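You operate a simulated robot arm through the tools that you are given. There is no shell and no other tool.

You run a simulated two-armed robot. Do the job below in one go: nothing can be reset, and whatever is moved stays where it is left.

TASK
Test foam block Lot A-25 and put it in the tray for its grade.
Fine: tester slide plate in, crank to Test till the display gives the grade, crank back to Up, slide out again. Where these are worked on the way, their far stop is far enough and under half their travel is too little: tester slide plate.
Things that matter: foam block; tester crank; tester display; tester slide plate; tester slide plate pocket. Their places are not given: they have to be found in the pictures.

Only the result counts: the job must be done as asked and must still hold three seconds after the hand-in. Knocking over, shifting, dropping, spilling or breaking anything else fails it.

THE ROBOT
Two 6-joint arms with two-finger grippers on one trunk that stands fixed in place. Base frame: the origin is at the foot of the trunk, x ahead of it, y to its left, z up. Units: mm, degrees, N and s.
The left shoulder is at [30, 178, 1013], the right one opposite. With the tool pointing down near the work surface each hand reaches from about 500 to 820 mm from the base axis, measured 20 degrees to its own side. Payload 2.54 kg a hand.
Tool frame (each hand has its own): the origin (TCP) lies between the finger pads and is the grasp point; the fingertips stand 30 mm ahead of it; z points along the fingers, y is the line along which they close. The gripper opens to 116 mm. The gripper's body begins 95 mm behind the TCP.
Orientation is that of the tool frame in the base frame, as a unit quaternion [w, x, y, z]. With the fingers straight down and closing along the base's y, the tool's x points along the base's -x, its y along +y and its z along -z.

THE INTERFACE
- The arms move only by the tool jog_arm. It takes "left_commands", "right_commands" or both (then of equal length, played together; a hand with none holds still); each is a list of rows, each an object (a shift or turn left out is 0, a gripper value left out holds the last) with "travel": the shift along the base's x, y, z in units of 150 mm (1.0 is 150 mm), a list of three; "rotation": the turn, a rotation vector about the base's x, y, z in units of 120 degrees (1.0 is 120 degrees), a list of three; "gripper": the gripper command, from -1 (fully open) to 1 (shut), values between in proportion. In form: [{"travel": [x, y, z], "rotation": [wx, wy, wz], "gripper": gripper}, ...]. A call has 1 to 20 rows; each row is the pose to reach, as a shift and turn from the pose commanded when the call began. A call with a number of a shift or a turn outside -1 to 1 is refused whole. A row lasts 0.2 s, in which the tool goes at most 50 mm and 8.6 degrees; a call with a longer step from one row to the next is refused whole, and so is a gripper value outside its range. Where a pose cannot be reached the arm comes as near as it can. A force on the tool above 40 N (or 10 N above the force at the start of the call, whichever is more), or a blocked arm, ends the call early, and 0.2 s more pass. Each finger travels about 153 mm/s and halts on what it meets, pressing with about 42 N; the grip force reading is that of the motor and also rises with nothing between the fingers. The clock runs only during rows and for 0.2 s after the last one: add rows that repeat a pose to give the fingers time. The reply holds the time, the measured pose of the TCP, the force on the tool along the base axes, the opening and the grip force, in the units named above and with some noise, with the torque about the TCP (base axes, N m) and any sound that the robot's microphone picked up.
- Cameras (640 x 400 px; columns grow to the right, rows downward): "scene" is now at [38.9, 14.4, 1724.5]; the picture's right is [0.19, -0.98, 0.00], its down [-0.83, -0.16, -0.54] and it looks along [0.53, 0.10, -0.84] (base axes); focal length 350 px, centre (320, 200). "left" rides on the left gripper at [69, 15, -122] in its tool frame; the picture's right is [-0.21, 0.98, 0.00], its down [-0.83, -0.18, -0.53] and it looks along [-0.52, -0.11, 0.85] (tool axes); focal length 251 px, centre (320, 200). "right" rides on the right gripper at [69, -15, -122] in its tool frame; the picture's right is [0.21, 0.98, 0.00], its down [-0.83, 0.18, -0.53] and it looks along [-0.52, 0.11, 0.85] (tool axes); focal length 251 px, centre (320, 200).
- grab_frame(camera): a new picture of that camera. No time passes.
- slide_trunk(by): slides the trunk up (or, below 0, down) by that many mm; the arms and the scene camera ride with it, the base frame stays. It gives what a move gives, with no picture.
- head_to(pan, tilt): turns the head with the scene camera to pan (to the left, within 143 degrees either way) and tilt (down, from -29 to 69), counted from straight ahead of the robot. It gives what a move gives.
- measure_at(camera, pixels): there is no depth. For up to 12 entries [column, row, z] of the newest picture of that camera ("zoom" is the newest enlarged one), the place [x, y] in the base frame at which the ray of that pixel passes the height z, good to about 2 mm. No time passes.
- close_up(camera, box): a new picture of the part [left, top, right, bottom] of that camera's present view, enlarged. No time passes.
- hand_in(): hands the job in; it is judged then, once.

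Unless the task says otherwise, let go and move clear before handing in.

The tools are called after "Call:" as a command line: name --argument value ..., lists and objects as JSON in quotes. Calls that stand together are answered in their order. jog_arm: Moves the arms, as the interface text tells. Its arguments: {"type":"object","properties":{"left_commands":{"type":"array"},"right_commands":{"type":"array"}},"required":[]} The other tools are called the same way: slide_trunk (by) slides the trunk up or down; head_to (pan, tilt) turns the head that bears the scene camera; grab_frame (camera) takes a picture; measure_at (camera, pixels) gives the place at which the rays of pixels pass given heights; close_up (camera, box) takes an enlarged picture of a part of a camera's view; hand_in () hands the job in.

At the start:

```text
time_s: 0.0
left_eef_pos: [506.5, 324.0, 1165.5]
left_tool_rot: [-0.001, 0.001, 1.0, 0.0]
left_ft_force: [-0.5, 0.7, -0.6]
left_torque: [-0.01, 0.02, 0.0]
left_gripper_width: 115.9
left_gripper_force: 0.0
right_eef_pos: [518.0, -221.6, 1148.2]
right_tool_rot: [0.0, 0.0, 1.0, 0.0]
right_ft_force: [-1.1, 0.6, -0.8]
right_torque: [-0.01, 0.0, 0.0]
right_gripper_width: 115.9
right_gripper_force: 0.1
trunk travel left (down, up): [-225.0, 315.0]
head pan, tilt: [11.0, 57.4]
```

scene: 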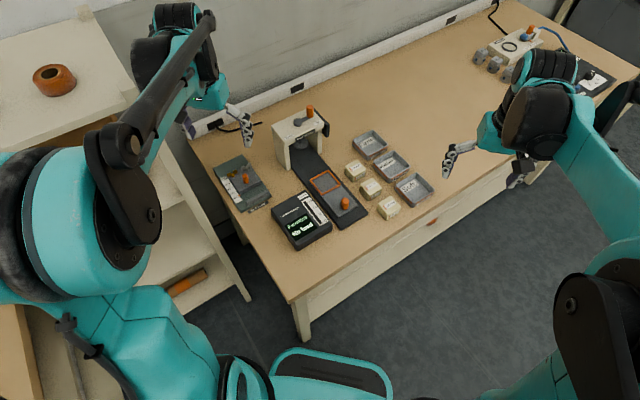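
right: 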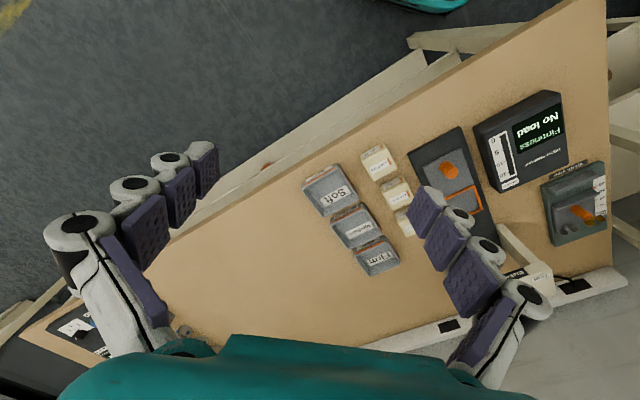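
left: 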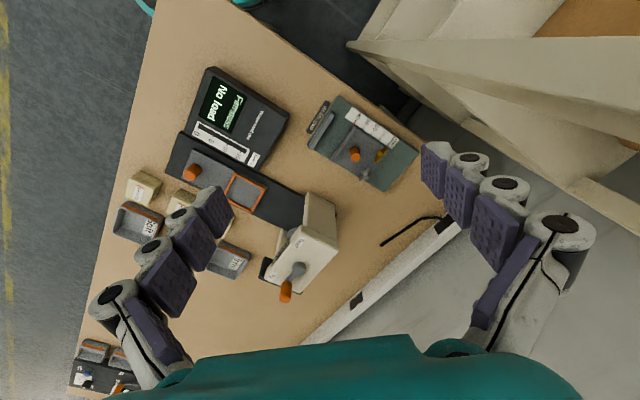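

The scene picture shows a tester around (310,160) with its slide plate (330,190), a display box (300,220), three foam blocks near (355,170), (370,188), (388,207), and three trays. I'll take close-ups to read the labels.

Call:
close_up --camera "scene" --box '[260, 90, 450, 250]'

Call:
close_up --camera "left" --box '[100, 60, 360, 310]'

Call:
close_up --camera "right" --box '[290, 80, 620, 310]'

```text
2.50 times, centred on (355, 170) of scene
```

zoom: 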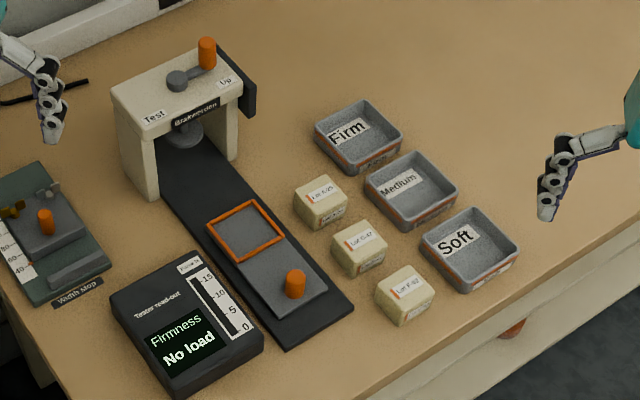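

```text
1.60 times, centred on (230, 185) of left
```

zoom: 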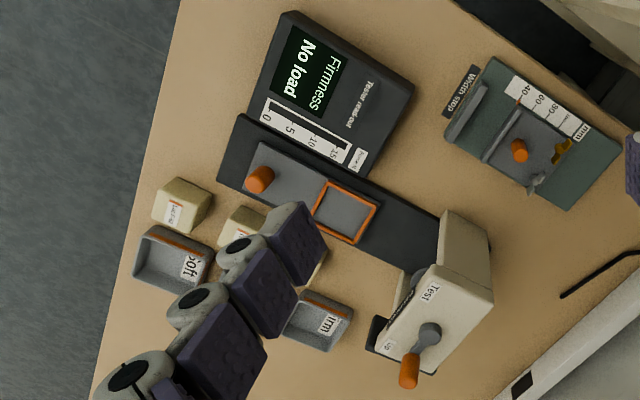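

```text
1.74 times, centred on (455, 195) of right
```

zoom: 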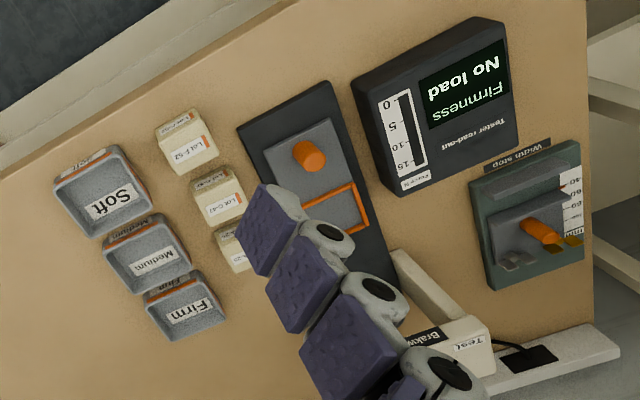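

The blocks seem to be labelled A-25 (355,170), C-47 or similar (370,188) and F-52 (388,207). I'll zoom tighter on the labels, the crank and the slide.

Call:
close_up --camera "scene" --box '[335, 150, 415, 225]'

Call:
close_up --camera "scene" --box '[265, 95, 345, 175]'

Call:
close_up --camera "scene" --box '[265, 150, 375, 250]'

Call:
measure_at --camera "scene" --pixels '[[355, 170, 760], [355, 170, 800]]'

```text
5.33 times, centred on (375, 188) of scene
```

zoom: 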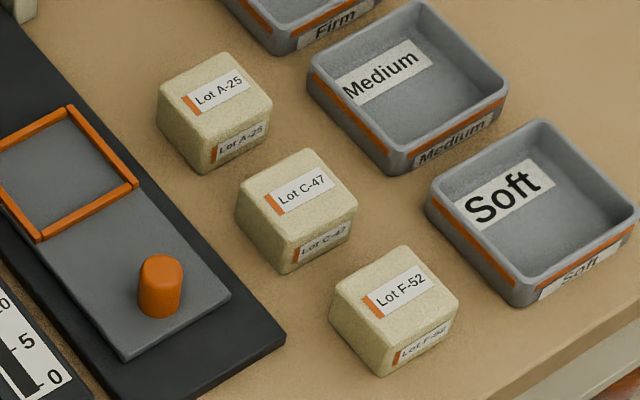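

```text
5.00 times, centred on (305, 135) of scene
```

zoom: 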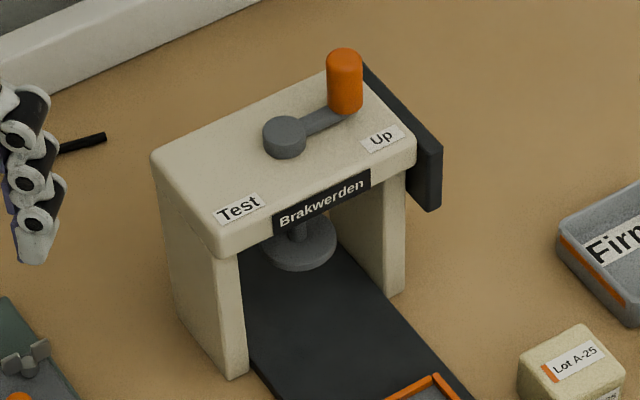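

```text
4.00 times, centred on (320, 200) of scene
```

zoom: 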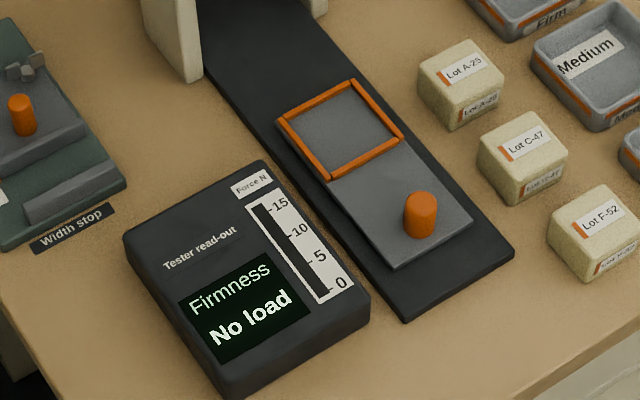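

```text
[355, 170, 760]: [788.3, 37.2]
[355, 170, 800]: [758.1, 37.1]
```

A-25 is the block at scene (355,170). To find the table height I'll triangulate the same points in the scene and left cameras.

Call:
measure_at --camera "scene" --pixels '[[393.7, 213.7, 700], [393.7, 213.7, 750], [393.7, 213.7, 800], [393.7, 213.7, 850], [366.2, 230, 700], [366.2, 230, 800]]'

Call:
measure_at --camera "left" --pixels '[[166, 172.5, 700], [166, 172.5, 750], [166, 172.5, 800], [166, 172.5, 850], [180, 132, 700], [180, 132, 800]]'

Call:
grab_frame --camera "left"

```text
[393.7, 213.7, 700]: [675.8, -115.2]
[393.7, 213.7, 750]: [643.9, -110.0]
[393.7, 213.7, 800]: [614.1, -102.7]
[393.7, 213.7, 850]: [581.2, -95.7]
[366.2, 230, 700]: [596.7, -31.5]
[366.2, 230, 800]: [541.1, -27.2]
```

```text
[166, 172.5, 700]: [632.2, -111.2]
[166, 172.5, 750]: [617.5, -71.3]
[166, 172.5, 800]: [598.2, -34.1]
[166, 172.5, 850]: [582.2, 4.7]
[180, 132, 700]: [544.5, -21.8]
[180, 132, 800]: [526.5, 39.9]
```

```text
taken
```

left: 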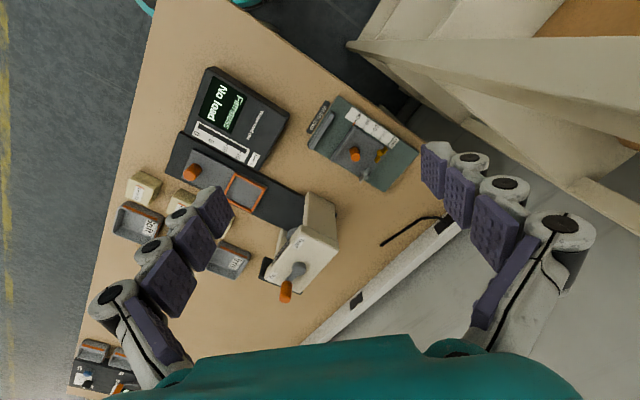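

I had the crop offset wrong (the zoom window spans 160 px), so I'm redoing the triangulation with front corners at scene (368.75,213.75) and (341.25,230).

Call:
measure_at --camera "scene" --pixels '[[368.75, 213.75, 700], [368.75, 213.75, 725], [368.75, 213.75, 750], [368.75, 213.75, 775], [368.75, 213.75, 800], [341.25, 230, 700], [341.25, 230, 725], [341.25, 230, 750], [341.25, 230, 775], [341.25, 230, 800]]'

Call:
measure_at --camera "left" --pixels '[[166, 172.5, 700], [166, 172.5, 725], [166, 172.5, 750], [166, 172.5, 775], [166, 172.5, 800], [180, 132, 700], [180, 132, 725], [180, 132, 750], [180, 132, 775], [180, 132, 800]]'

```text
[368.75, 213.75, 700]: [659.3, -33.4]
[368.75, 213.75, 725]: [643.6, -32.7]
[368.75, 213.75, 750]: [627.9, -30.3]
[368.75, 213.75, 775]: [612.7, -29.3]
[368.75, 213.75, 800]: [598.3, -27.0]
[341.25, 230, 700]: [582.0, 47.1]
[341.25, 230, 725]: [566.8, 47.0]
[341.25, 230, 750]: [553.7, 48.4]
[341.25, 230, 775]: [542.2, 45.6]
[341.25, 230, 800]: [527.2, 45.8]
```

```text
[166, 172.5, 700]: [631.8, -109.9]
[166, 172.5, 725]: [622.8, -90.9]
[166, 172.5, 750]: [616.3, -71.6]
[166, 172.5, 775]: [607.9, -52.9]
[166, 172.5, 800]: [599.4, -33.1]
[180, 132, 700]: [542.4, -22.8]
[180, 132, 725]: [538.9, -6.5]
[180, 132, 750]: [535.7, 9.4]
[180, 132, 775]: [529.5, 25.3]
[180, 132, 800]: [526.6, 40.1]
```

The base top of the tester lies near z≈803 and its axis runs at about 45° in x-y. Next I'll measure many features at candidate heights.

Call:
close_up --camera "scene" --box '[270, 95, 450, 245]'

Call:
measure_at --camera "zoom" --pixels '[[10, 10, 800], [630, 390, 800]]'

```text
2.67 times, centred on (360, 170) of scene
```

zoom: 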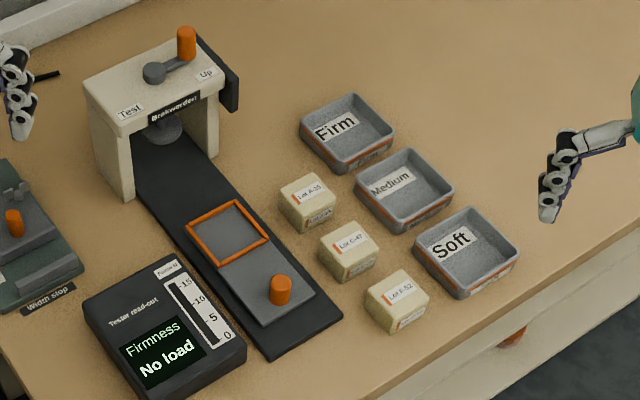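

```text
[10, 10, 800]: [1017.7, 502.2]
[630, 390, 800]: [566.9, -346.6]
```

Measuring the block, pocket, knob, crank and trays at trial heights from this zoom.

Call:
measure_at --camera "zoom" --pixels '[[312, 231, 795], [335, 213, 795], [304, 206, 835], [279, 187, 835], [309, 172, 835], [335, 193, 835], [186, 227, 808], [237, 200, 808], [271, 238, 808], [218, 264, 808], [281, 303, 808], [280, 280, 840]]'

Call:
measure_at --camera "zoom" --pixels '[[130, 202, 795], [186, 31, 960], [186, 57, 920], [153, 72, 920], [153, 72, 950], [343, 172, 795], [345, 135, 798], [404, 190, 798], [466, 253, 798], [268, 359, 800], [342, 314, 800], [166, 130, 860]]'

```text
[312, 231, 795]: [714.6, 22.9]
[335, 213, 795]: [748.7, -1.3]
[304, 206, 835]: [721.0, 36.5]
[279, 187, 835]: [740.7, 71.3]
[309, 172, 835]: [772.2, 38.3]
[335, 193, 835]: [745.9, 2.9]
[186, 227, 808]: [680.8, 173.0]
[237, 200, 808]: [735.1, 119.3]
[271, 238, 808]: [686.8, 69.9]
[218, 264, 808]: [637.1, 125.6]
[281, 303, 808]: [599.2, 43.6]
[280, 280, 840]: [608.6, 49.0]
```

```text
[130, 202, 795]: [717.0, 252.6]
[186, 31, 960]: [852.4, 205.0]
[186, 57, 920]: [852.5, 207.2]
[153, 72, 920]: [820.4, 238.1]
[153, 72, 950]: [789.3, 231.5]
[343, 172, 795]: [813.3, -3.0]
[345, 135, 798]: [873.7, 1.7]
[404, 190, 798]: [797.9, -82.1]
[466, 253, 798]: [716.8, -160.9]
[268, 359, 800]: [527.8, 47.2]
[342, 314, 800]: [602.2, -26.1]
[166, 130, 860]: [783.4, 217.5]
```

Pocket centre is about (685,122), knob about (603,46), crank knob about (852,206), block about (746,37). I'll bring the left hand over the area for a second, closer view to refine heights.

Call:
jog_arm --left_commands '[{"travel": [0.09, -0.2, -0.06]}, {"travel": [0.18, -0.4, -0.12]}, {"travel": [0.27, -0.6, -0.18]}, {"travel": [0.36, -0.8, -0.24]}, {"travel": [0.36, -0.8, -0.24]}]'

Call:
grab_frame --camera "left"

Call:
grab_frame --camera "scene"

```text
time_s: 1.2
left_eef_pos: [560.8, 204.2, 1131.2]
left_tool_rot: [0.0, 0.0, 1.0, -0.001]
left_ft_force: [-0.6, 0.8, -0.8]
left_torque: [0.01, -0.02, 0.01]
left_gripper_width: 115.9
left_gripper_force: 0.2
right_eef_pos: [516.6, -220.6, 1149.5]
right_tool_rot: [0.0, 0.0, 1.0, 0.0]
right_ft_force: [-1.3, 0.0, 0.6]
right_torque: [-0.01, 0.01, 0.01]
right_gripper_width: 116.0
right_gripper_force: 0.1
trunk travel left (down, up): [-225.0, 315.0]
head pan, tilt: [11.0, 57.4]
```

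```text
taken
```

left: 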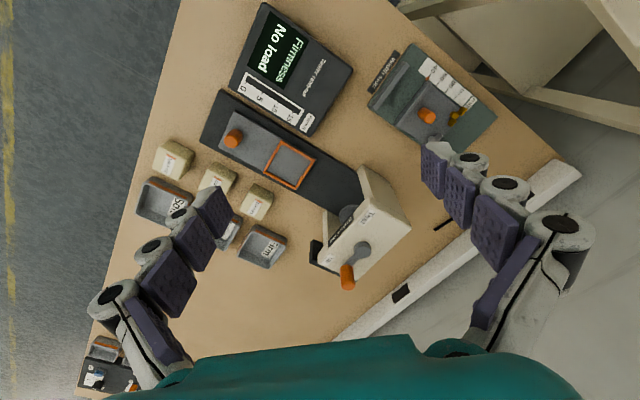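

```text
taken
```

scene: 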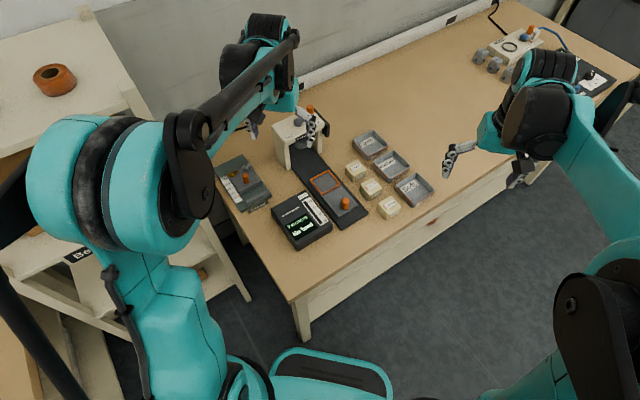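

The left view now shows the tester at (360,230), pocket at (290,165) and block A-25 at (257,202). I'll zoom for precise triangulation.

Call:
close_up --camera "left" --box '[190, 80, 430, 300]'

Call:
close_up --camera "left" --box '[220, 120, 330, 220]'

Call:
close_up --camera "left" --box '[300, 160, 430, 300]'

```text
1.82 times, centred on (310, 190) of left
```

zoom: 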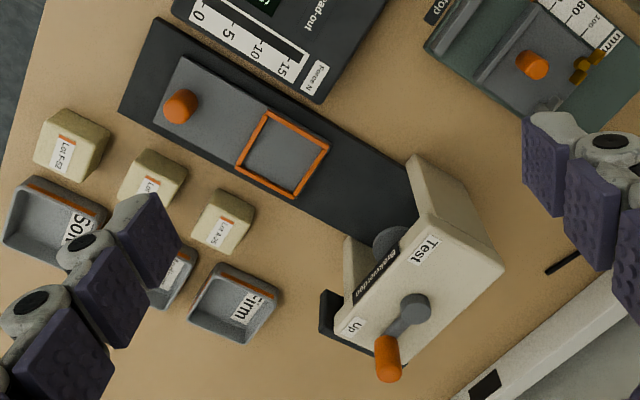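

```text
4.00 times, centred on (275, 170) of left
```

zoom: 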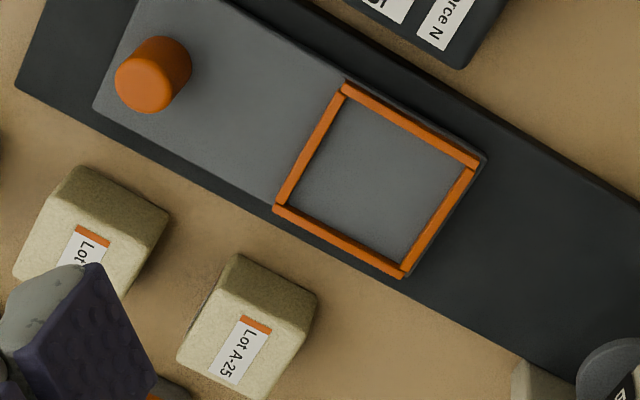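

```text
2.86 times, centred on (365, 230) of left
```

zoom: 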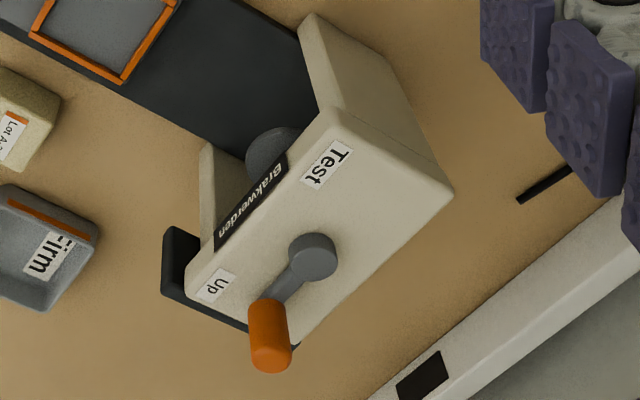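

Corners are visible in both views, so I'm measuring matched points at two heights to intersect the rays.

Call:
measure_at --camera "scene" --pixels '[[288.6, 136.6, 850], [288.6, 136.6, 950], [317.6, 122.4, 850], [317.6, 122.4, 950], [298, 121, 850], [298, 121, 950], [310, 106, 900], [310, 106, 1000], [350.6, 170.2, 800], [350.6, 170.2, 860], [361.9, 165.5, 800], [361.9, 165.5, 860]]'

Call:
measure_at --camera "left" --pixels '[[367.5, 217.7, 850], [367.5, 217.7, 950], [328.3, 259.7, 850], [328.3, 259.7, 950], [364.3, 246.8, 850], [364.3, 246.8, 950], [348.2, 285.2, 900], [348.2, 285.2, 1000], [259.5, 201.25, 800], [259.5, 201.25, 860], [251.25, 213.75, 800], [251.25, 213.75, 860]]'

Call:
measure_at --camera "left" --pixels '[[281.25, 141.25, 800], [281.25, 141.25, 820], [315, 160, 800], [315, 160, 820], [295.75, 188.75, 800], [295.75, 188.75, 820], [263.75, 172, 800], [263.75, 172, 820]]'

Call:
close_up --camera "scene" --box '[300, 165, 380, 225]'

```text
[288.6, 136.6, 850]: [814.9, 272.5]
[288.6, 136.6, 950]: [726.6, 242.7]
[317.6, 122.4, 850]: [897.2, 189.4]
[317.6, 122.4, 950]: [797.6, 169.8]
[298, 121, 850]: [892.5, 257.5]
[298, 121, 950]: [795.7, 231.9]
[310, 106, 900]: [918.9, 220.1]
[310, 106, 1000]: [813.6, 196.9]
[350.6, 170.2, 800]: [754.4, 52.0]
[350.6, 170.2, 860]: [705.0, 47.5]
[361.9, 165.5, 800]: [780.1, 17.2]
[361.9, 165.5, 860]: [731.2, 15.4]
```

```text
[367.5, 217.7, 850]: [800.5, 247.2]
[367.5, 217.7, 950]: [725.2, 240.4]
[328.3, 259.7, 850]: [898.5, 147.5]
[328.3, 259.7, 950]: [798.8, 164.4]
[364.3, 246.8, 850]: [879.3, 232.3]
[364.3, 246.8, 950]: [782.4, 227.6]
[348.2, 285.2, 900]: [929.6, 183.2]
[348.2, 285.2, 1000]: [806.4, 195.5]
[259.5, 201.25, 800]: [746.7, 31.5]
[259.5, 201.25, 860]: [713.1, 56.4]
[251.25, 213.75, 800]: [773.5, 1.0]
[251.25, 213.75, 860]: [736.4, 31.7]
```

```text
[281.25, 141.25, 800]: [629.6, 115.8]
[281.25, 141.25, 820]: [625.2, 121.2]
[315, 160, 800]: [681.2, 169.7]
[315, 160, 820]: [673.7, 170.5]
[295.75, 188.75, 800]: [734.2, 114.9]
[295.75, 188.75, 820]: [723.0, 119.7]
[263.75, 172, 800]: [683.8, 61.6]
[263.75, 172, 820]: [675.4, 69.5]
```

```text
6.67 times, centred on (340, 195) of scene
```

zoom: 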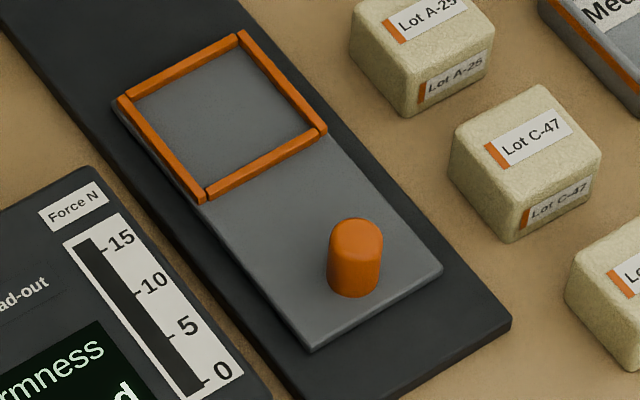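

Bridge top is about z=962, block top about 836. I'll refine the pocket, slide knob, and table height with the sharper zoom.

Call:
measure_at --camera "scene" --pixels '[[310, 179.55, 800], [310, 179.55, 820], [328, 169.95, 800], [328, 169.95, 820], [340.75, 184.5, 800], [340.75, 184.5, 820], [322.45, 195, 800], [322.45, 195, 820], [345.4, 200.25, 820], [345.4, 200.25, 850], [353.2, 182.25, 780], [353.2, 182.25, 810]]'

Call:
measure_at --camera "left" --pixels '[[231.5, 141.25, 820], [231.5, 141.25, 850], [254.5, 183.25, 780], [254.5, 183.25, 810]]'

Call:
close_up --camera "left" --box '[310, 220, 390, 300]'

Call:
close_up --camera "scene" --box '[275, 95, 335, 155]'

```text
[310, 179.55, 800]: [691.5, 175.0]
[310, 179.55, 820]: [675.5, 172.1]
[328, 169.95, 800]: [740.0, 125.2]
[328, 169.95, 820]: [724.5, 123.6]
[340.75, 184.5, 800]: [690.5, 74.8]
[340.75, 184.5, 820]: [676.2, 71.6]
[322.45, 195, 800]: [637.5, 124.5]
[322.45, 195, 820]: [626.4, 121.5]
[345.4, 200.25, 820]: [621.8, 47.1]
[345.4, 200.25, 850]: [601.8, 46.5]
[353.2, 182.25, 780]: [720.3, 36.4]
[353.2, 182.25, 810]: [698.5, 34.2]
```

```text
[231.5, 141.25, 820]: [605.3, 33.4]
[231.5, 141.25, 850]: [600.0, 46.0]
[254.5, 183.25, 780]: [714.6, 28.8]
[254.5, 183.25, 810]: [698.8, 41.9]
```

```text
5.00 times, centred on (350, 260) of left
```

zoom: 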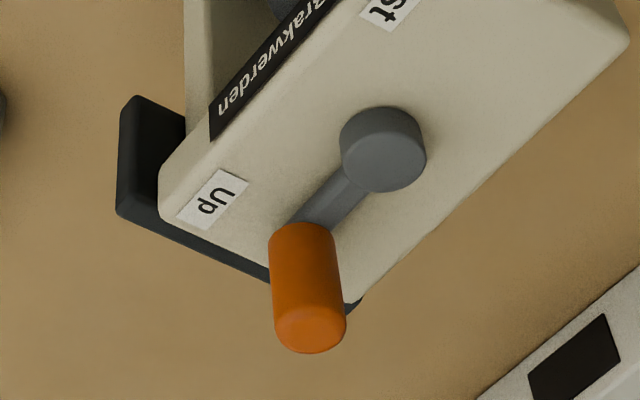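

```text
6.67 times, centred on (305, 125) of scene
```

zoom: 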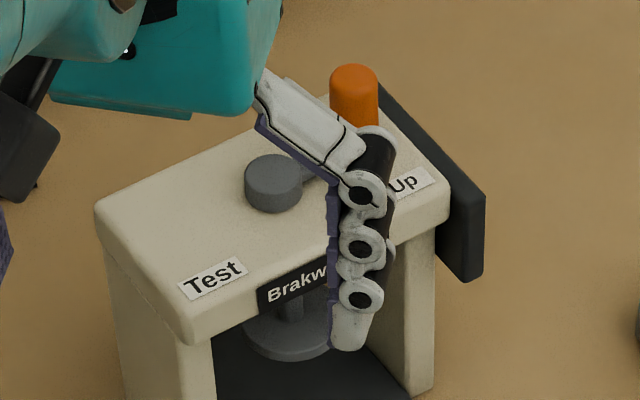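

Pocket frame top ≈ z 820 with centre (675,121.5); slide knob top ≈ (601,46,850); table ≈ 795; block centre ≈ (742,37). Now I'll pin the crank cap and knob more exactly.

Call:
measure_at --camera "left" --pixels '[[362.6, 252.4, 960], [362.6, 252.4, 980], [348, 286, 980], [348, 286, 1010], [346.4, 270, 975], [410, 227.2, 962]]'

Call:
measure_at --camera "scene" --pixels '[[297.9, 121.2, 960], [297.9, 121.2, 980], [310.1, 107.3, 980], [310.1, 107.3, 1010], [271.4, 126.4, 962], [285.4, 144.6, 962], [324, 125, 962]]'

Call:
close_up --camera "right" --box '[290, 120, 430, 300]'

Call:
close_up --camera "scene" --box '[345, 125, 445, 210]'

```text
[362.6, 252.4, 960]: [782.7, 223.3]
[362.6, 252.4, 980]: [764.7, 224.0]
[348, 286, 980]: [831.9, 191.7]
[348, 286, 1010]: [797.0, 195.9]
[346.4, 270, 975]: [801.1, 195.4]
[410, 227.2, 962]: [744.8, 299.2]
```

```text
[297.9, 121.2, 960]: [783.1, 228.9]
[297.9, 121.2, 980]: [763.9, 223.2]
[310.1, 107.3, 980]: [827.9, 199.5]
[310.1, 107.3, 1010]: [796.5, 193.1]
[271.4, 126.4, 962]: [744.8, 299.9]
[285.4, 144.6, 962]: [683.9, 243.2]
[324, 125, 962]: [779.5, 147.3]
```

```text
2.22 times, centred on (360, 210) of right
```

zoom: 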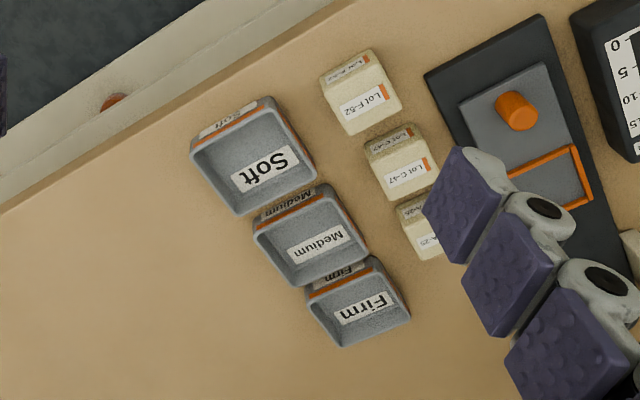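

```text
4.71 times, centred on (395, 168) of scene
```

zoom: 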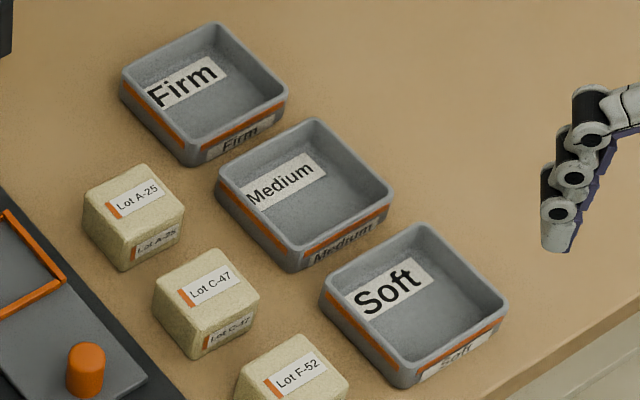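

Bridge centre/pivot comes out near (770,225), with the crank knob around (800,195) and top z≈1008. Next I'll yaw the left hand +45° (to close across the block, clear of its neighbours) while moving toward a hover above block A-25.

Call:
jog_arm --left_commands '[{"travel": [0.1, -0.12, -0.1], "rotation": [0, 0, 0.06]}, {"travel": [0.25, -0.24, -0.25], "rotation": [0, 0, 0.125]}, {"travel": [0.4, -0.36, -0.4], "rotation": [0, 0, 0.19]}, {"travel": [0.55, -0.5, -0.5], "rotation": [0, 0, 0.255]}, {"travel": [0.7, -0.65, -0.65], "rotation": [0, 0, 0.32]}, {"travel": [0.85, -0.8, -0.8], "rotation": [0, 0, 0.375]}, {"travel": [0.85, -0.8, -0.8], "rotation": [0, 0, 0.375], "gripper": -0.4}, {"travel": [0.85, -0.8, -0.8], "rotation": [0, 0, 0.375], "gripper": -0.4}]'

Call:
grab_frame --camera "left"

Call:
grab_frame --camera "scene"

```text
time_s: 3.0
left_eef_pos: [686.9, 86.2, 1008.2]
left_tool_rot: [0.0, -0.384, 0.923, 0.0]
left_ft_force: [-1.3, 0.9, 0.2]
left_torque: [0.0, -0.01, 0.0]
left_gripper_width: 81.4
left_gripper_force: 0.1
right_eef_pos: [517.5, -221.3, 1148.8]
right_tool_rot: [0.0, 0.0, 1.0, -0.001]
right_ft_force: [0.2, 0.2, -0.1]
right_torque: [-0.02, 0.02, 0.01]
right_gripper_width: 115.7
right_gripper_force: 0.2
trunk travel left (down, up): [-225.0, 315.0]
head pan, tilt: [11.0, 57.4]
```

```text
taken
```

left: 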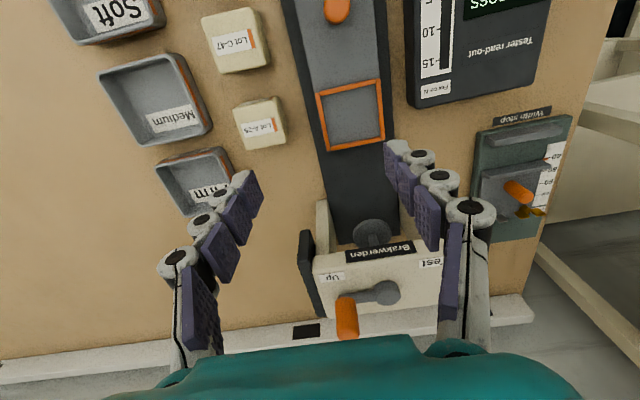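

```text
taken
```

scene: 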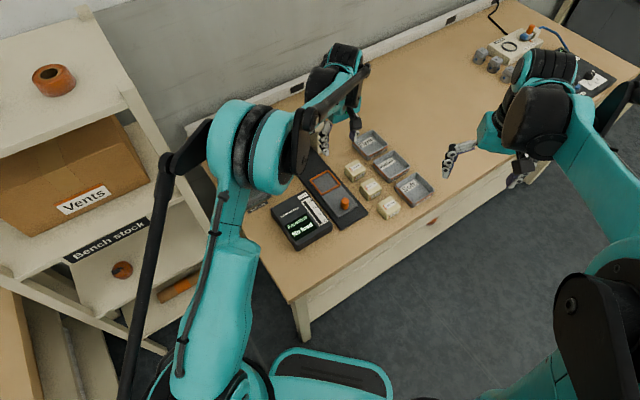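

This view looks nearly straight down on block A-25 (260,123) and the pocket (350,115). I'll zoom in to refine their positions.

Call:
close_up --camera "left" --box '[180, 60, 420, 210]'

Call:
close_up --camera "left" --box '[290, 200, 450, 345]'

Call:
measure_at --camera "left" --pixels '[[260, 123, 838], [350, 115, 820], [381, 292, 970], [381, 292, 980]]'

```text
2.67 times, centred on (300, 135) of left
```

zoom: 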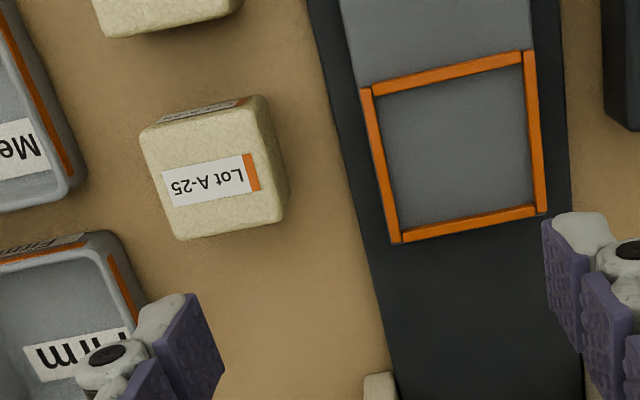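

```text
2.76 times, centred on (370, 272) of left
```

zoom: 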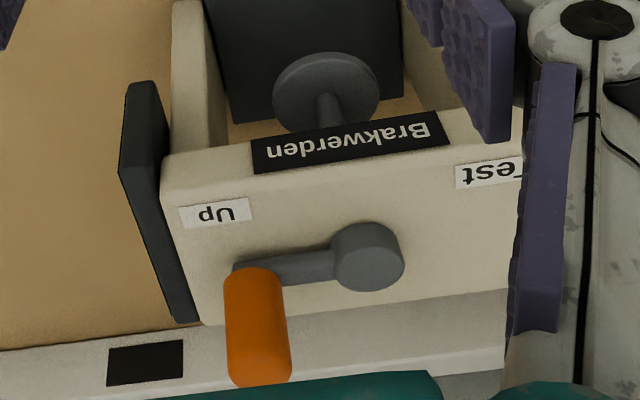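

```text
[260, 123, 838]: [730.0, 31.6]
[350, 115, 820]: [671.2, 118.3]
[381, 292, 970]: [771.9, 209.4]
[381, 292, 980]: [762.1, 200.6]
```

I'll triangulate the crank cap, labels and block label tick using this new viewpoint.

Call:
measure_at --camera "left" --pixels '[[388.8, 295.5, 960], [388.8, 295.5, 980], [348.9, 334.3, 980], [348.9, 334.3, 1010], [332.3, 277, 940], [332.3, 277, 970], [274.5, 124.5, 820], [274.5, 124.5, 850], [258.8, 127.5, 820], [258.8, 127.5, 850], [371.8, 233.9, 880], [371.8, 233.9, 920]]'

Call:
measure_at --camera "scene" --pixels '[[350.6, 170.2, 820], [350.6, 170.2, 850], [356, 167.6, 820], [356, 167.6, 850], [317.6, 122.4, 940], [317.6, 122.4, 970]]'

Call:
close_up --camera "left" --box '[220, 85, 300, 155]'

Call:
measure_at --camera "zoom" --pixels '[[320, 200, 838]]'

```text
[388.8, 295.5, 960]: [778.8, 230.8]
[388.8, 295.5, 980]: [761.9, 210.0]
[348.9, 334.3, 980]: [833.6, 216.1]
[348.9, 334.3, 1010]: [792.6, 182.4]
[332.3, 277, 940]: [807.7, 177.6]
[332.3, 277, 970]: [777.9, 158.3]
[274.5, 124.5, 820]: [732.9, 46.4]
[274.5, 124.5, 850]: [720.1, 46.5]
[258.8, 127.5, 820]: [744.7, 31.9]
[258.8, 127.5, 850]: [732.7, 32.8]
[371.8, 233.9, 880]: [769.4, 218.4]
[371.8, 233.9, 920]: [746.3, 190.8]
```

```text
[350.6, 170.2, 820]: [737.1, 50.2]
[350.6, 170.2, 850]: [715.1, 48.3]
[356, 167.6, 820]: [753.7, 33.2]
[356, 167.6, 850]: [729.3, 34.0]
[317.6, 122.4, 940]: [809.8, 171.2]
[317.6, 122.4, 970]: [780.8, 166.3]
```

```text
5.71 times, centred on (260, 120) of left
```

zoom: 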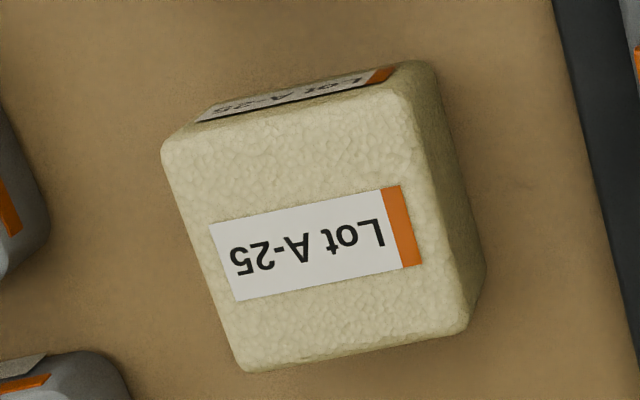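

```text
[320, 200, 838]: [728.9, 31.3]
```

The crank is now well fixed: knob top ≈(809,196,998), pivot ≈(777,227), bridge top ≈953. Measuring block A-25's top corners in this zoom.

Call:
measure_at --camera "zoom" --pixels '[[163, 150, 838], [403, 82, 838], [468, 330, 838], [243, 370, 838], [435, 70, 795], [487, 265, 795]]'

Call:
measure_at --camera "left" --pixels '[[315, 93.1, 818], [380.5, 78.8, 818], [385, 139.9, 818], [327.3, 151.1, 818]]'

```text
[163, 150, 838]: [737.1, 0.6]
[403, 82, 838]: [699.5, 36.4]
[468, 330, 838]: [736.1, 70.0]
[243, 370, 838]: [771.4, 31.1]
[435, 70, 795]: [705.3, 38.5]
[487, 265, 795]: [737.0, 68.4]
```

```text
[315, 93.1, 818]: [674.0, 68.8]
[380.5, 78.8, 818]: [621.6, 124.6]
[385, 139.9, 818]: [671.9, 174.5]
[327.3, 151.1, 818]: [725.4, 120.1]
```

Block A-25 is about 50 mm square with its centre at ≈(738,35); the pocket centre is ≈(674,122). I'll hover the hand above the block with a 72 mm opening.

Call:
jog_arm --left_commands '[{"travel": [0.1, -0.1, -0.2], "gripper": -0.24}, {"travel": [0.2, -0.2, -0.45], "gripper": -0.24}, {"travel": [0.34, -0.34, -0.65], "gripper": -0.24}, {"travel": [0.34, -0.34, -0.82], "gripper": -0.24}, {"travel": [0.34, -0.34, -0.82], "gripper": -0.24}]'

Call:
grab_frame --camera "left"

Call:
grab_frame --camera "scene"

Call:
grab_frame --camera "right"

```text
time_s: 4.2
left_eef_pos: [739.2, 32.3, 884.6]
left_tool_rot: [-0.001, -0.384, 0.924, 0.0]
left_ft_force: [0.0, 0.1, 0.6]
left_torque: [-0.01, -0.01, 0.01]
left_gripper_width: 72.1
left_gripper_force: 0.0
right_eef_pos: [517.4, -222.0, 1148.1]
right_tool_rot: [0.0, 0.0, 1.0, 0.0]
right_ft_force: [-0.9, -0.7, 0.0]
right_torque: [0.03, -0.03, -0.01]
right_gripper_width: 116.2
right_gripper_force: 0.0
trunk travel left (down, up): [-225.0, 315.0]
head pan, tilt: [11.0, 57.4]
```

```text
taken
```

left: 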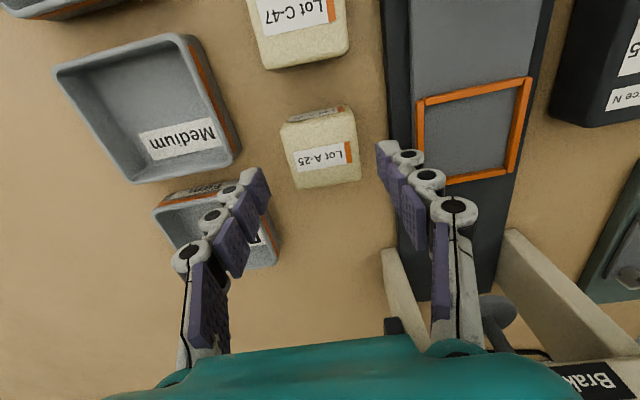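

```text
taken
```

scene: 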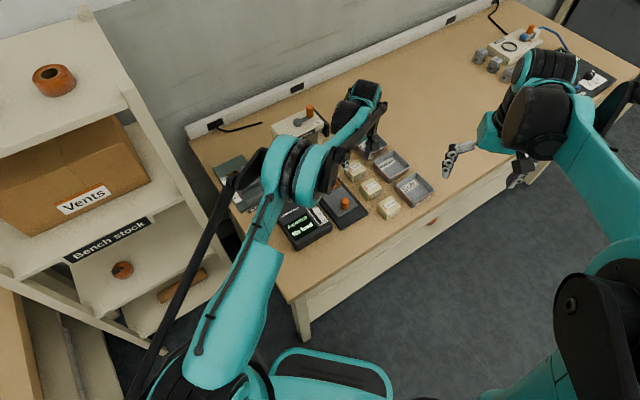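

```text
taken
```

right: 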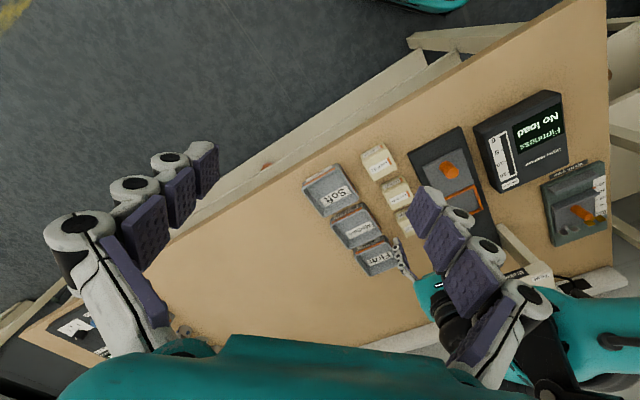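

TCP axis should project near (320,159) at block-top height and the block's top face centre is near (323,150). I'll check precisely with a zoom.

Call:
close_up --camera "left" --box '[270, 95, 380, 200]'

Call:
measure_at --camera "left" --pixels '[[320, 159, 838], [323, 150, 838], [361, 180, 795], [390, 180, 800]]'

```text
3.81 times, centred on (325, 148) of left
```

zoom: 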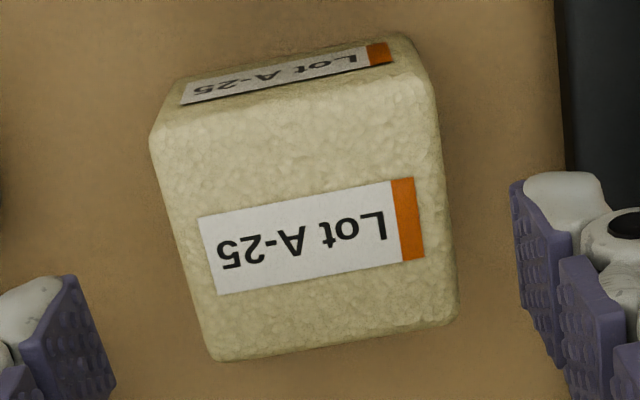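

```text
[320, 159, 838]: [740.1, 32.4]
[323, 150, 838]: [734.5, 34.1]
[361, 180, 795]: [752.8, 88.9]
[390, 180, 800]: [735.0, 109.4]
```

The block centre measures ≈(738.5,33), which matches the TCP. I'll descend to z≈841 (tips 16 mm above the block's bottom), then close gently.

Call:
jog_arm --left_commands '[{"travel": [0, 0, -0.15], "gripper": -0.24}, {"travel": [0, 0, -0.29], "gripper": -0.24}, {"travel": [0, 0, -0.29], "gripper": -0.24}, {"travel": [0, 0, -0.29], "gripper": 0.0}, {"travel": [0, 0, -0.29], "gripper": 0.2}, {"travel": [0, 0, -0.29], "gripper": 0.3}, {"travel": [0, 0, -0.29], "gripper": 0.3}]'

Call:
grab_frame --camera "left"

```text
time_s: 5.8
left_eef_pos: [738.4, 35.3, 842.4]
left_tool_rot: [0.0, -0.383, 0.924, 0.0]
left_ft_force: [0.1, 0.4, 0.4]
left_torque: [0.07, 0.02, 0.05]
left_gripper_width: 50.0
left_gripper_force: 41.7
right_eef_pos: [517.9, -221.6, 1148.1]
right_tool_rot: [0.0, 0.0, 1.0, 0.0]
right_ft_force: [-0.1, 0.9, 0.6]
right_torque: [0.0, 0.02, 0.0]
right_gripper_width: 116.2
right_gripper_force: 0.0
trunk travel left (down, up): [-225.0, 315.0]
head pan, tilt: [11.0, 57.4]
```

```text
taken
```

left: 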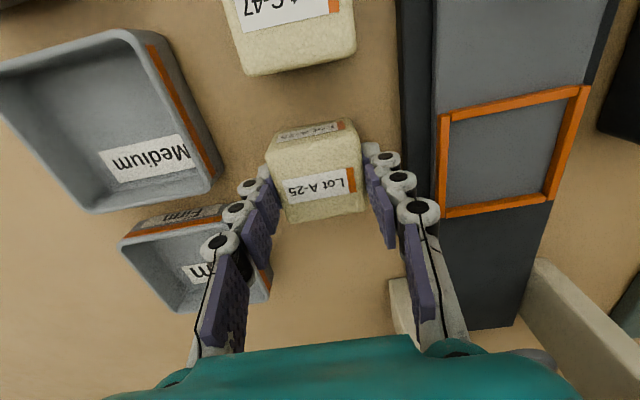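

The block is gripped (width 50.0, 41.7 N). Its top-face centre appears a few mm off the TCP along the tool x axis; I'll measure that offset before lifting.

Call:
close_up --camera "left" --box '[255, 110, 385, 230]'

Call:
measure_at --camera "left" --pixels '[[320, 192, 842], [318, 177, 838], [440, 115, 819], [589, 86, 819], [547, 200, 819], [442, 217, 819]]'

```text
3.33 times, centred on (320, 170) of left
```

zoom: 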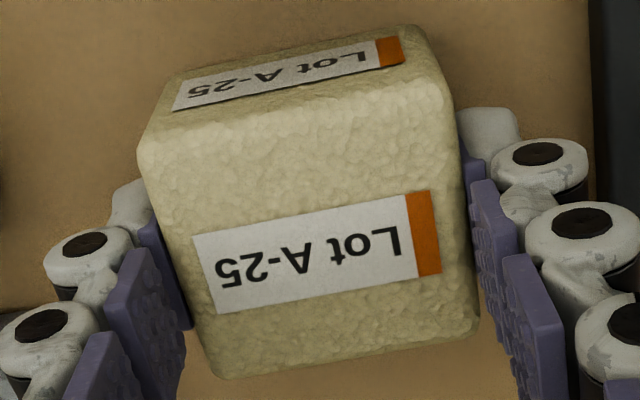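

```text
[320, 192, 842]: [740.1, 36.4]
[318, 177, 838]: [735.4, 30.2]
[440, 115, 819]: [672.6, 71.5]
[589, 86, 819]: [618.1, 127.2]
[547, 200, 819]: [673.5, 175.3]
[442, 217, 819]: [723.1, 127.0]
```

The offset is only ~3 mm. I'll lift straight up and carry the block to hover over the pocket.

Call:
jog_arm --left_commands '[{"travel": [0, 0, 0.25], "gripper": 0.3}, {"travel": [0, 0, 0.45], "gripper": 0.3}, {"travel": [-0.1, 0.15, 0.45], "gripper": 0.3}, {"travel": [-0.2, 0.3, 0.45], "gripper": 0.3}, {"travel": [-0.3, 0.45, 0.45], "gripper": 0.3}, {"travel": [-0.41, 0.59, 0.42], "gripper": 0.3}, {"travel": [-0.41, 0.59, 0.42], "gripper": 0.3}]'

Call:
grab_frame --camera "left"

Call:
grab_frame --camera "scene"

```text
time_s: 7.4
left_eef_pos: [677.1, 122.0, 904.9]
left_tool_rot: [0.0, -0.382, 0.924, 0.0]
left_ft_force: [-0.2, -0.3, -0.5]
left_torque: [0.0, -0.02, 0.01]
left_gripper_width: 49.8
left_gripper_force: 41.9
right_eef_pos: [517.0, -222.4, 1149.1]
right_tool_rot: [0.0, 0.0, 1.0, -0.001]
right_ft_force: [-0.1, 0.1, -0.8]
right_torque: [-0.01, 0.03, 0.01]
right_gripper_width: 116.2
right_gripper_force: 0.0
trunk travel left (down, up): [-225.0, 315.0]
head pan, tilt: [11.0, 57.4]
```

```text
taken
```

left: 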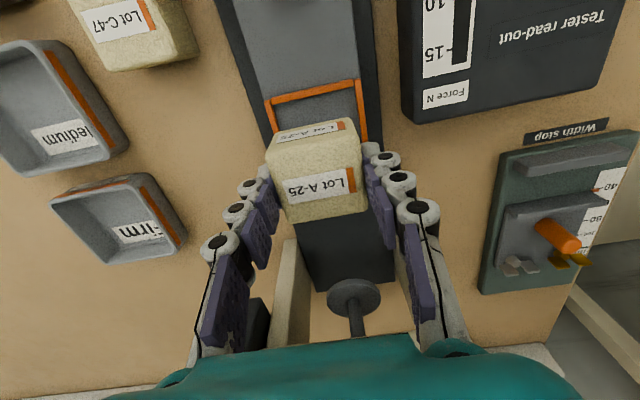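

```text
taken
```

scene: 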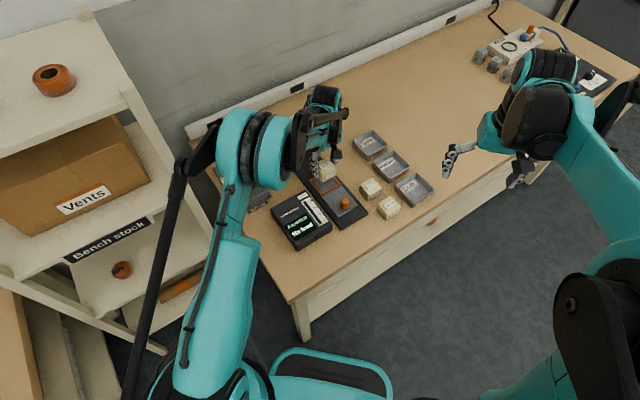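

The block hovers over the pocket; the pocket's front bar is visible at (268,100)–(360,80). I'll check the alignment in both cameras.

Call:
close_up --camera "left" --box '[250, 70, 390, 170]'

Call:
close_up --camera "scene" --box '[290, 140, 370, 210]'

Call:
measure_at --camera "left" --pixels '[[267, 102, 819], [361, 81, 819], [267, 102, 815], [361, 81, 815], [320, 184, 900]]'

```text
4.00 times, centred on (320, 120) of left
```

zoom: 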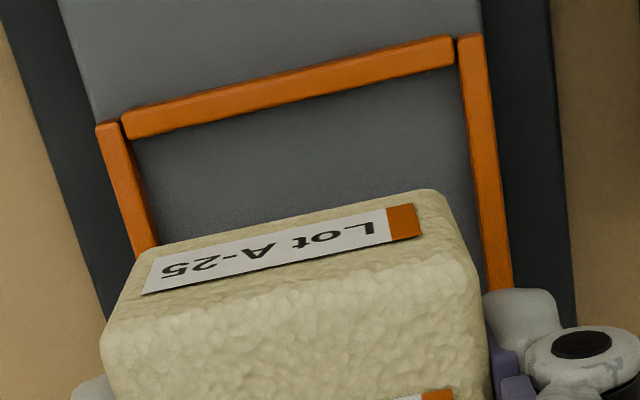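

```text
5.71 times, centred on (330, 175) of scene
```

zoom: 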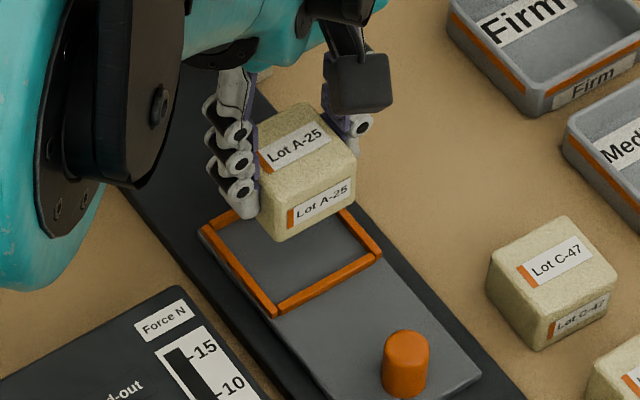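

```text
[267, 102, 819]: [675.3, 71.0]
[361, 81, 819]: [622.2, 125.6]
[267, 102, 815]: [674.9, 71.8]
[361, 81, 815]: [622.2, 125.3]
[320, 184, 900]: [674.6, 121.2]
```

Aligning needs about (-1,+3) mm. I'll shift, then lower until the block bottom should be near the plate (TCP z≈861) and check the force.

Call:
jog_arm --left_commands '[{"travel": [-0.007, 0.02, 0], "gripper": 0.3}, {"travel": [-0.007, 0.02, -0.13], "gripper": 0.3}, {"travel": [-0.007, 0.02, -0.22], "gripper": 0.3}, {"travel": [-0.007, 0.02, -0.27], "gripper": 0.3}, {"travel": [-0.007, 0.02, -0.29], "gripper": 0.3}, {"travel": [-0.007, 0.02, -0.29], "gripper": 0.3}]'

Call:
close_up --camera "left" --box '[220, 70, 420, 230]'

Call:
close_up --camera "scene" --box '[290, 140, 370, 210]'

```text
time_s: 8.8
left_eef_pos: [675.3, 125.2, 863.0]
left_tool_rot: [0.001, -0.383, 0.924, 0.0]
left_ft_force: [4.7, 0.0, 16.1]
left_torque: [0.25, -0.04, -0.03]
left_gripper_width: 50.1
left_gripper_force: 42.2
right_eef_pos: [515.4, -223.1, 1149.8]
right_tool_rot: [0.0, 0.0, 1.0, 0.0]
right_ft_force: [-0.6, 1.2, 0.1]
right_torque: [0.01, 0.0, -0.02]
right_gripper_width: 116.1
right_gripper_force: 0.0
trunk travel left (down, up): [-225.0, 315.0]
head pan, tilt: [11.0, 57.4]
```

```text
2.50 times, centred on (320, 150) of left
```

zoom: 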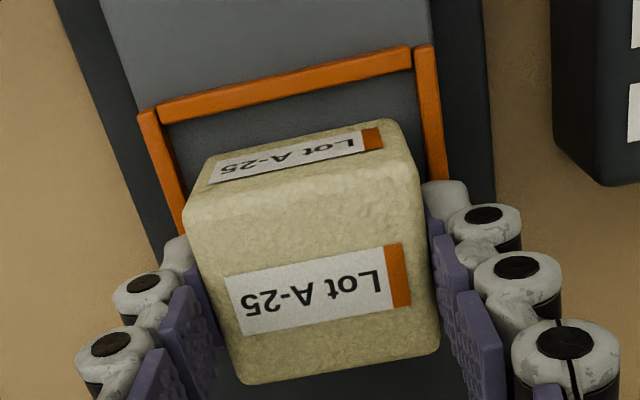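

```text
5.71 times, centred on (330, 175) of scene
```

zoom: 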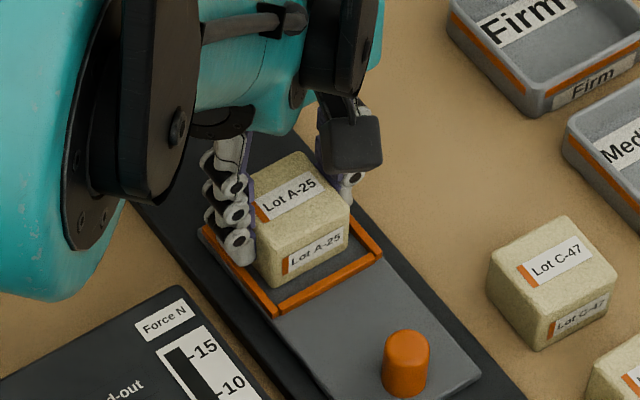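

There is 16 N upward contact at TCP z=863, but the gap at the front bar looks wide. I'll measure the front-bar and block-edge positions to see whether the block is seated or standing on the rear bar.

Call:
measure_at --camera "left" --pixels '[[260, 118.8, 814], [357.2, 98, 814], [275.2, 133.2, 816], [346, 118, 816], [255, 114, 819], [363, 89, 819]]'

Call:
close_up --camera "scene" --box '[315, 160, 365, 200]'

Call:
close_up --camera "right" --box '[400, 140, 520, 230]'

Call:
close_up --camera "left" --box '[240, 80, 380, 170]'

```text
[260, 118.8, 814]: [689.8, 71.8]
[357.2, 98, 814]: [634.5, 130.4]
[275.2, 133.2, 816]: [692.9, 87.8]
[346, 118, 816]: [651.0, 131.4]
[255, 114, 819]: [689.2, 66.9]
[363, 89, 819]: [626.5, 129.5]
```

```text
10.00 times, centred on (340, 180) of scene
```

zoom: 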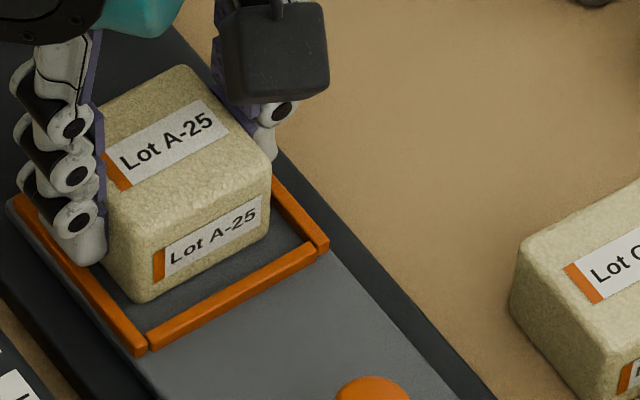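

```text
4.44 times, centred on (460, 185) of right
```

zoom: 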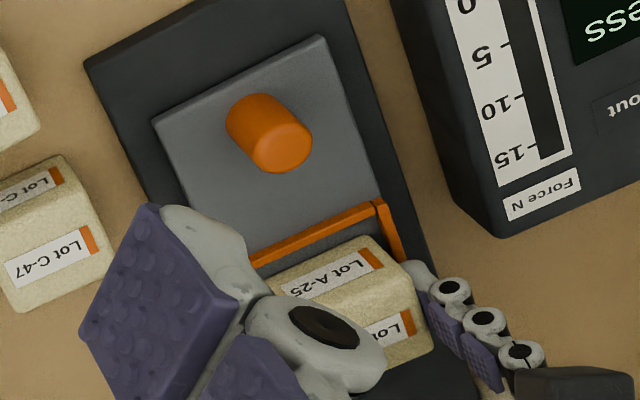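

```text
4.44 times, centred on (310, 125) of left
```

zoom: 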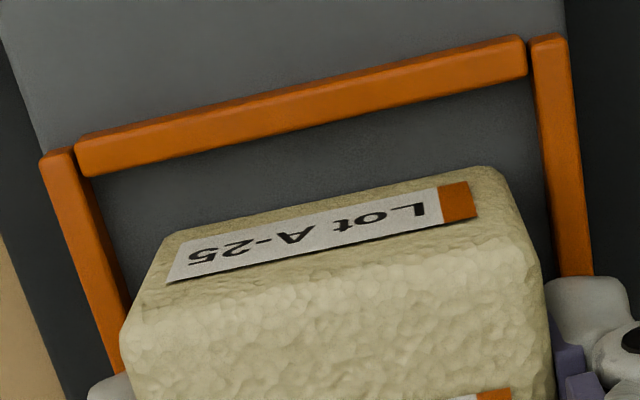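

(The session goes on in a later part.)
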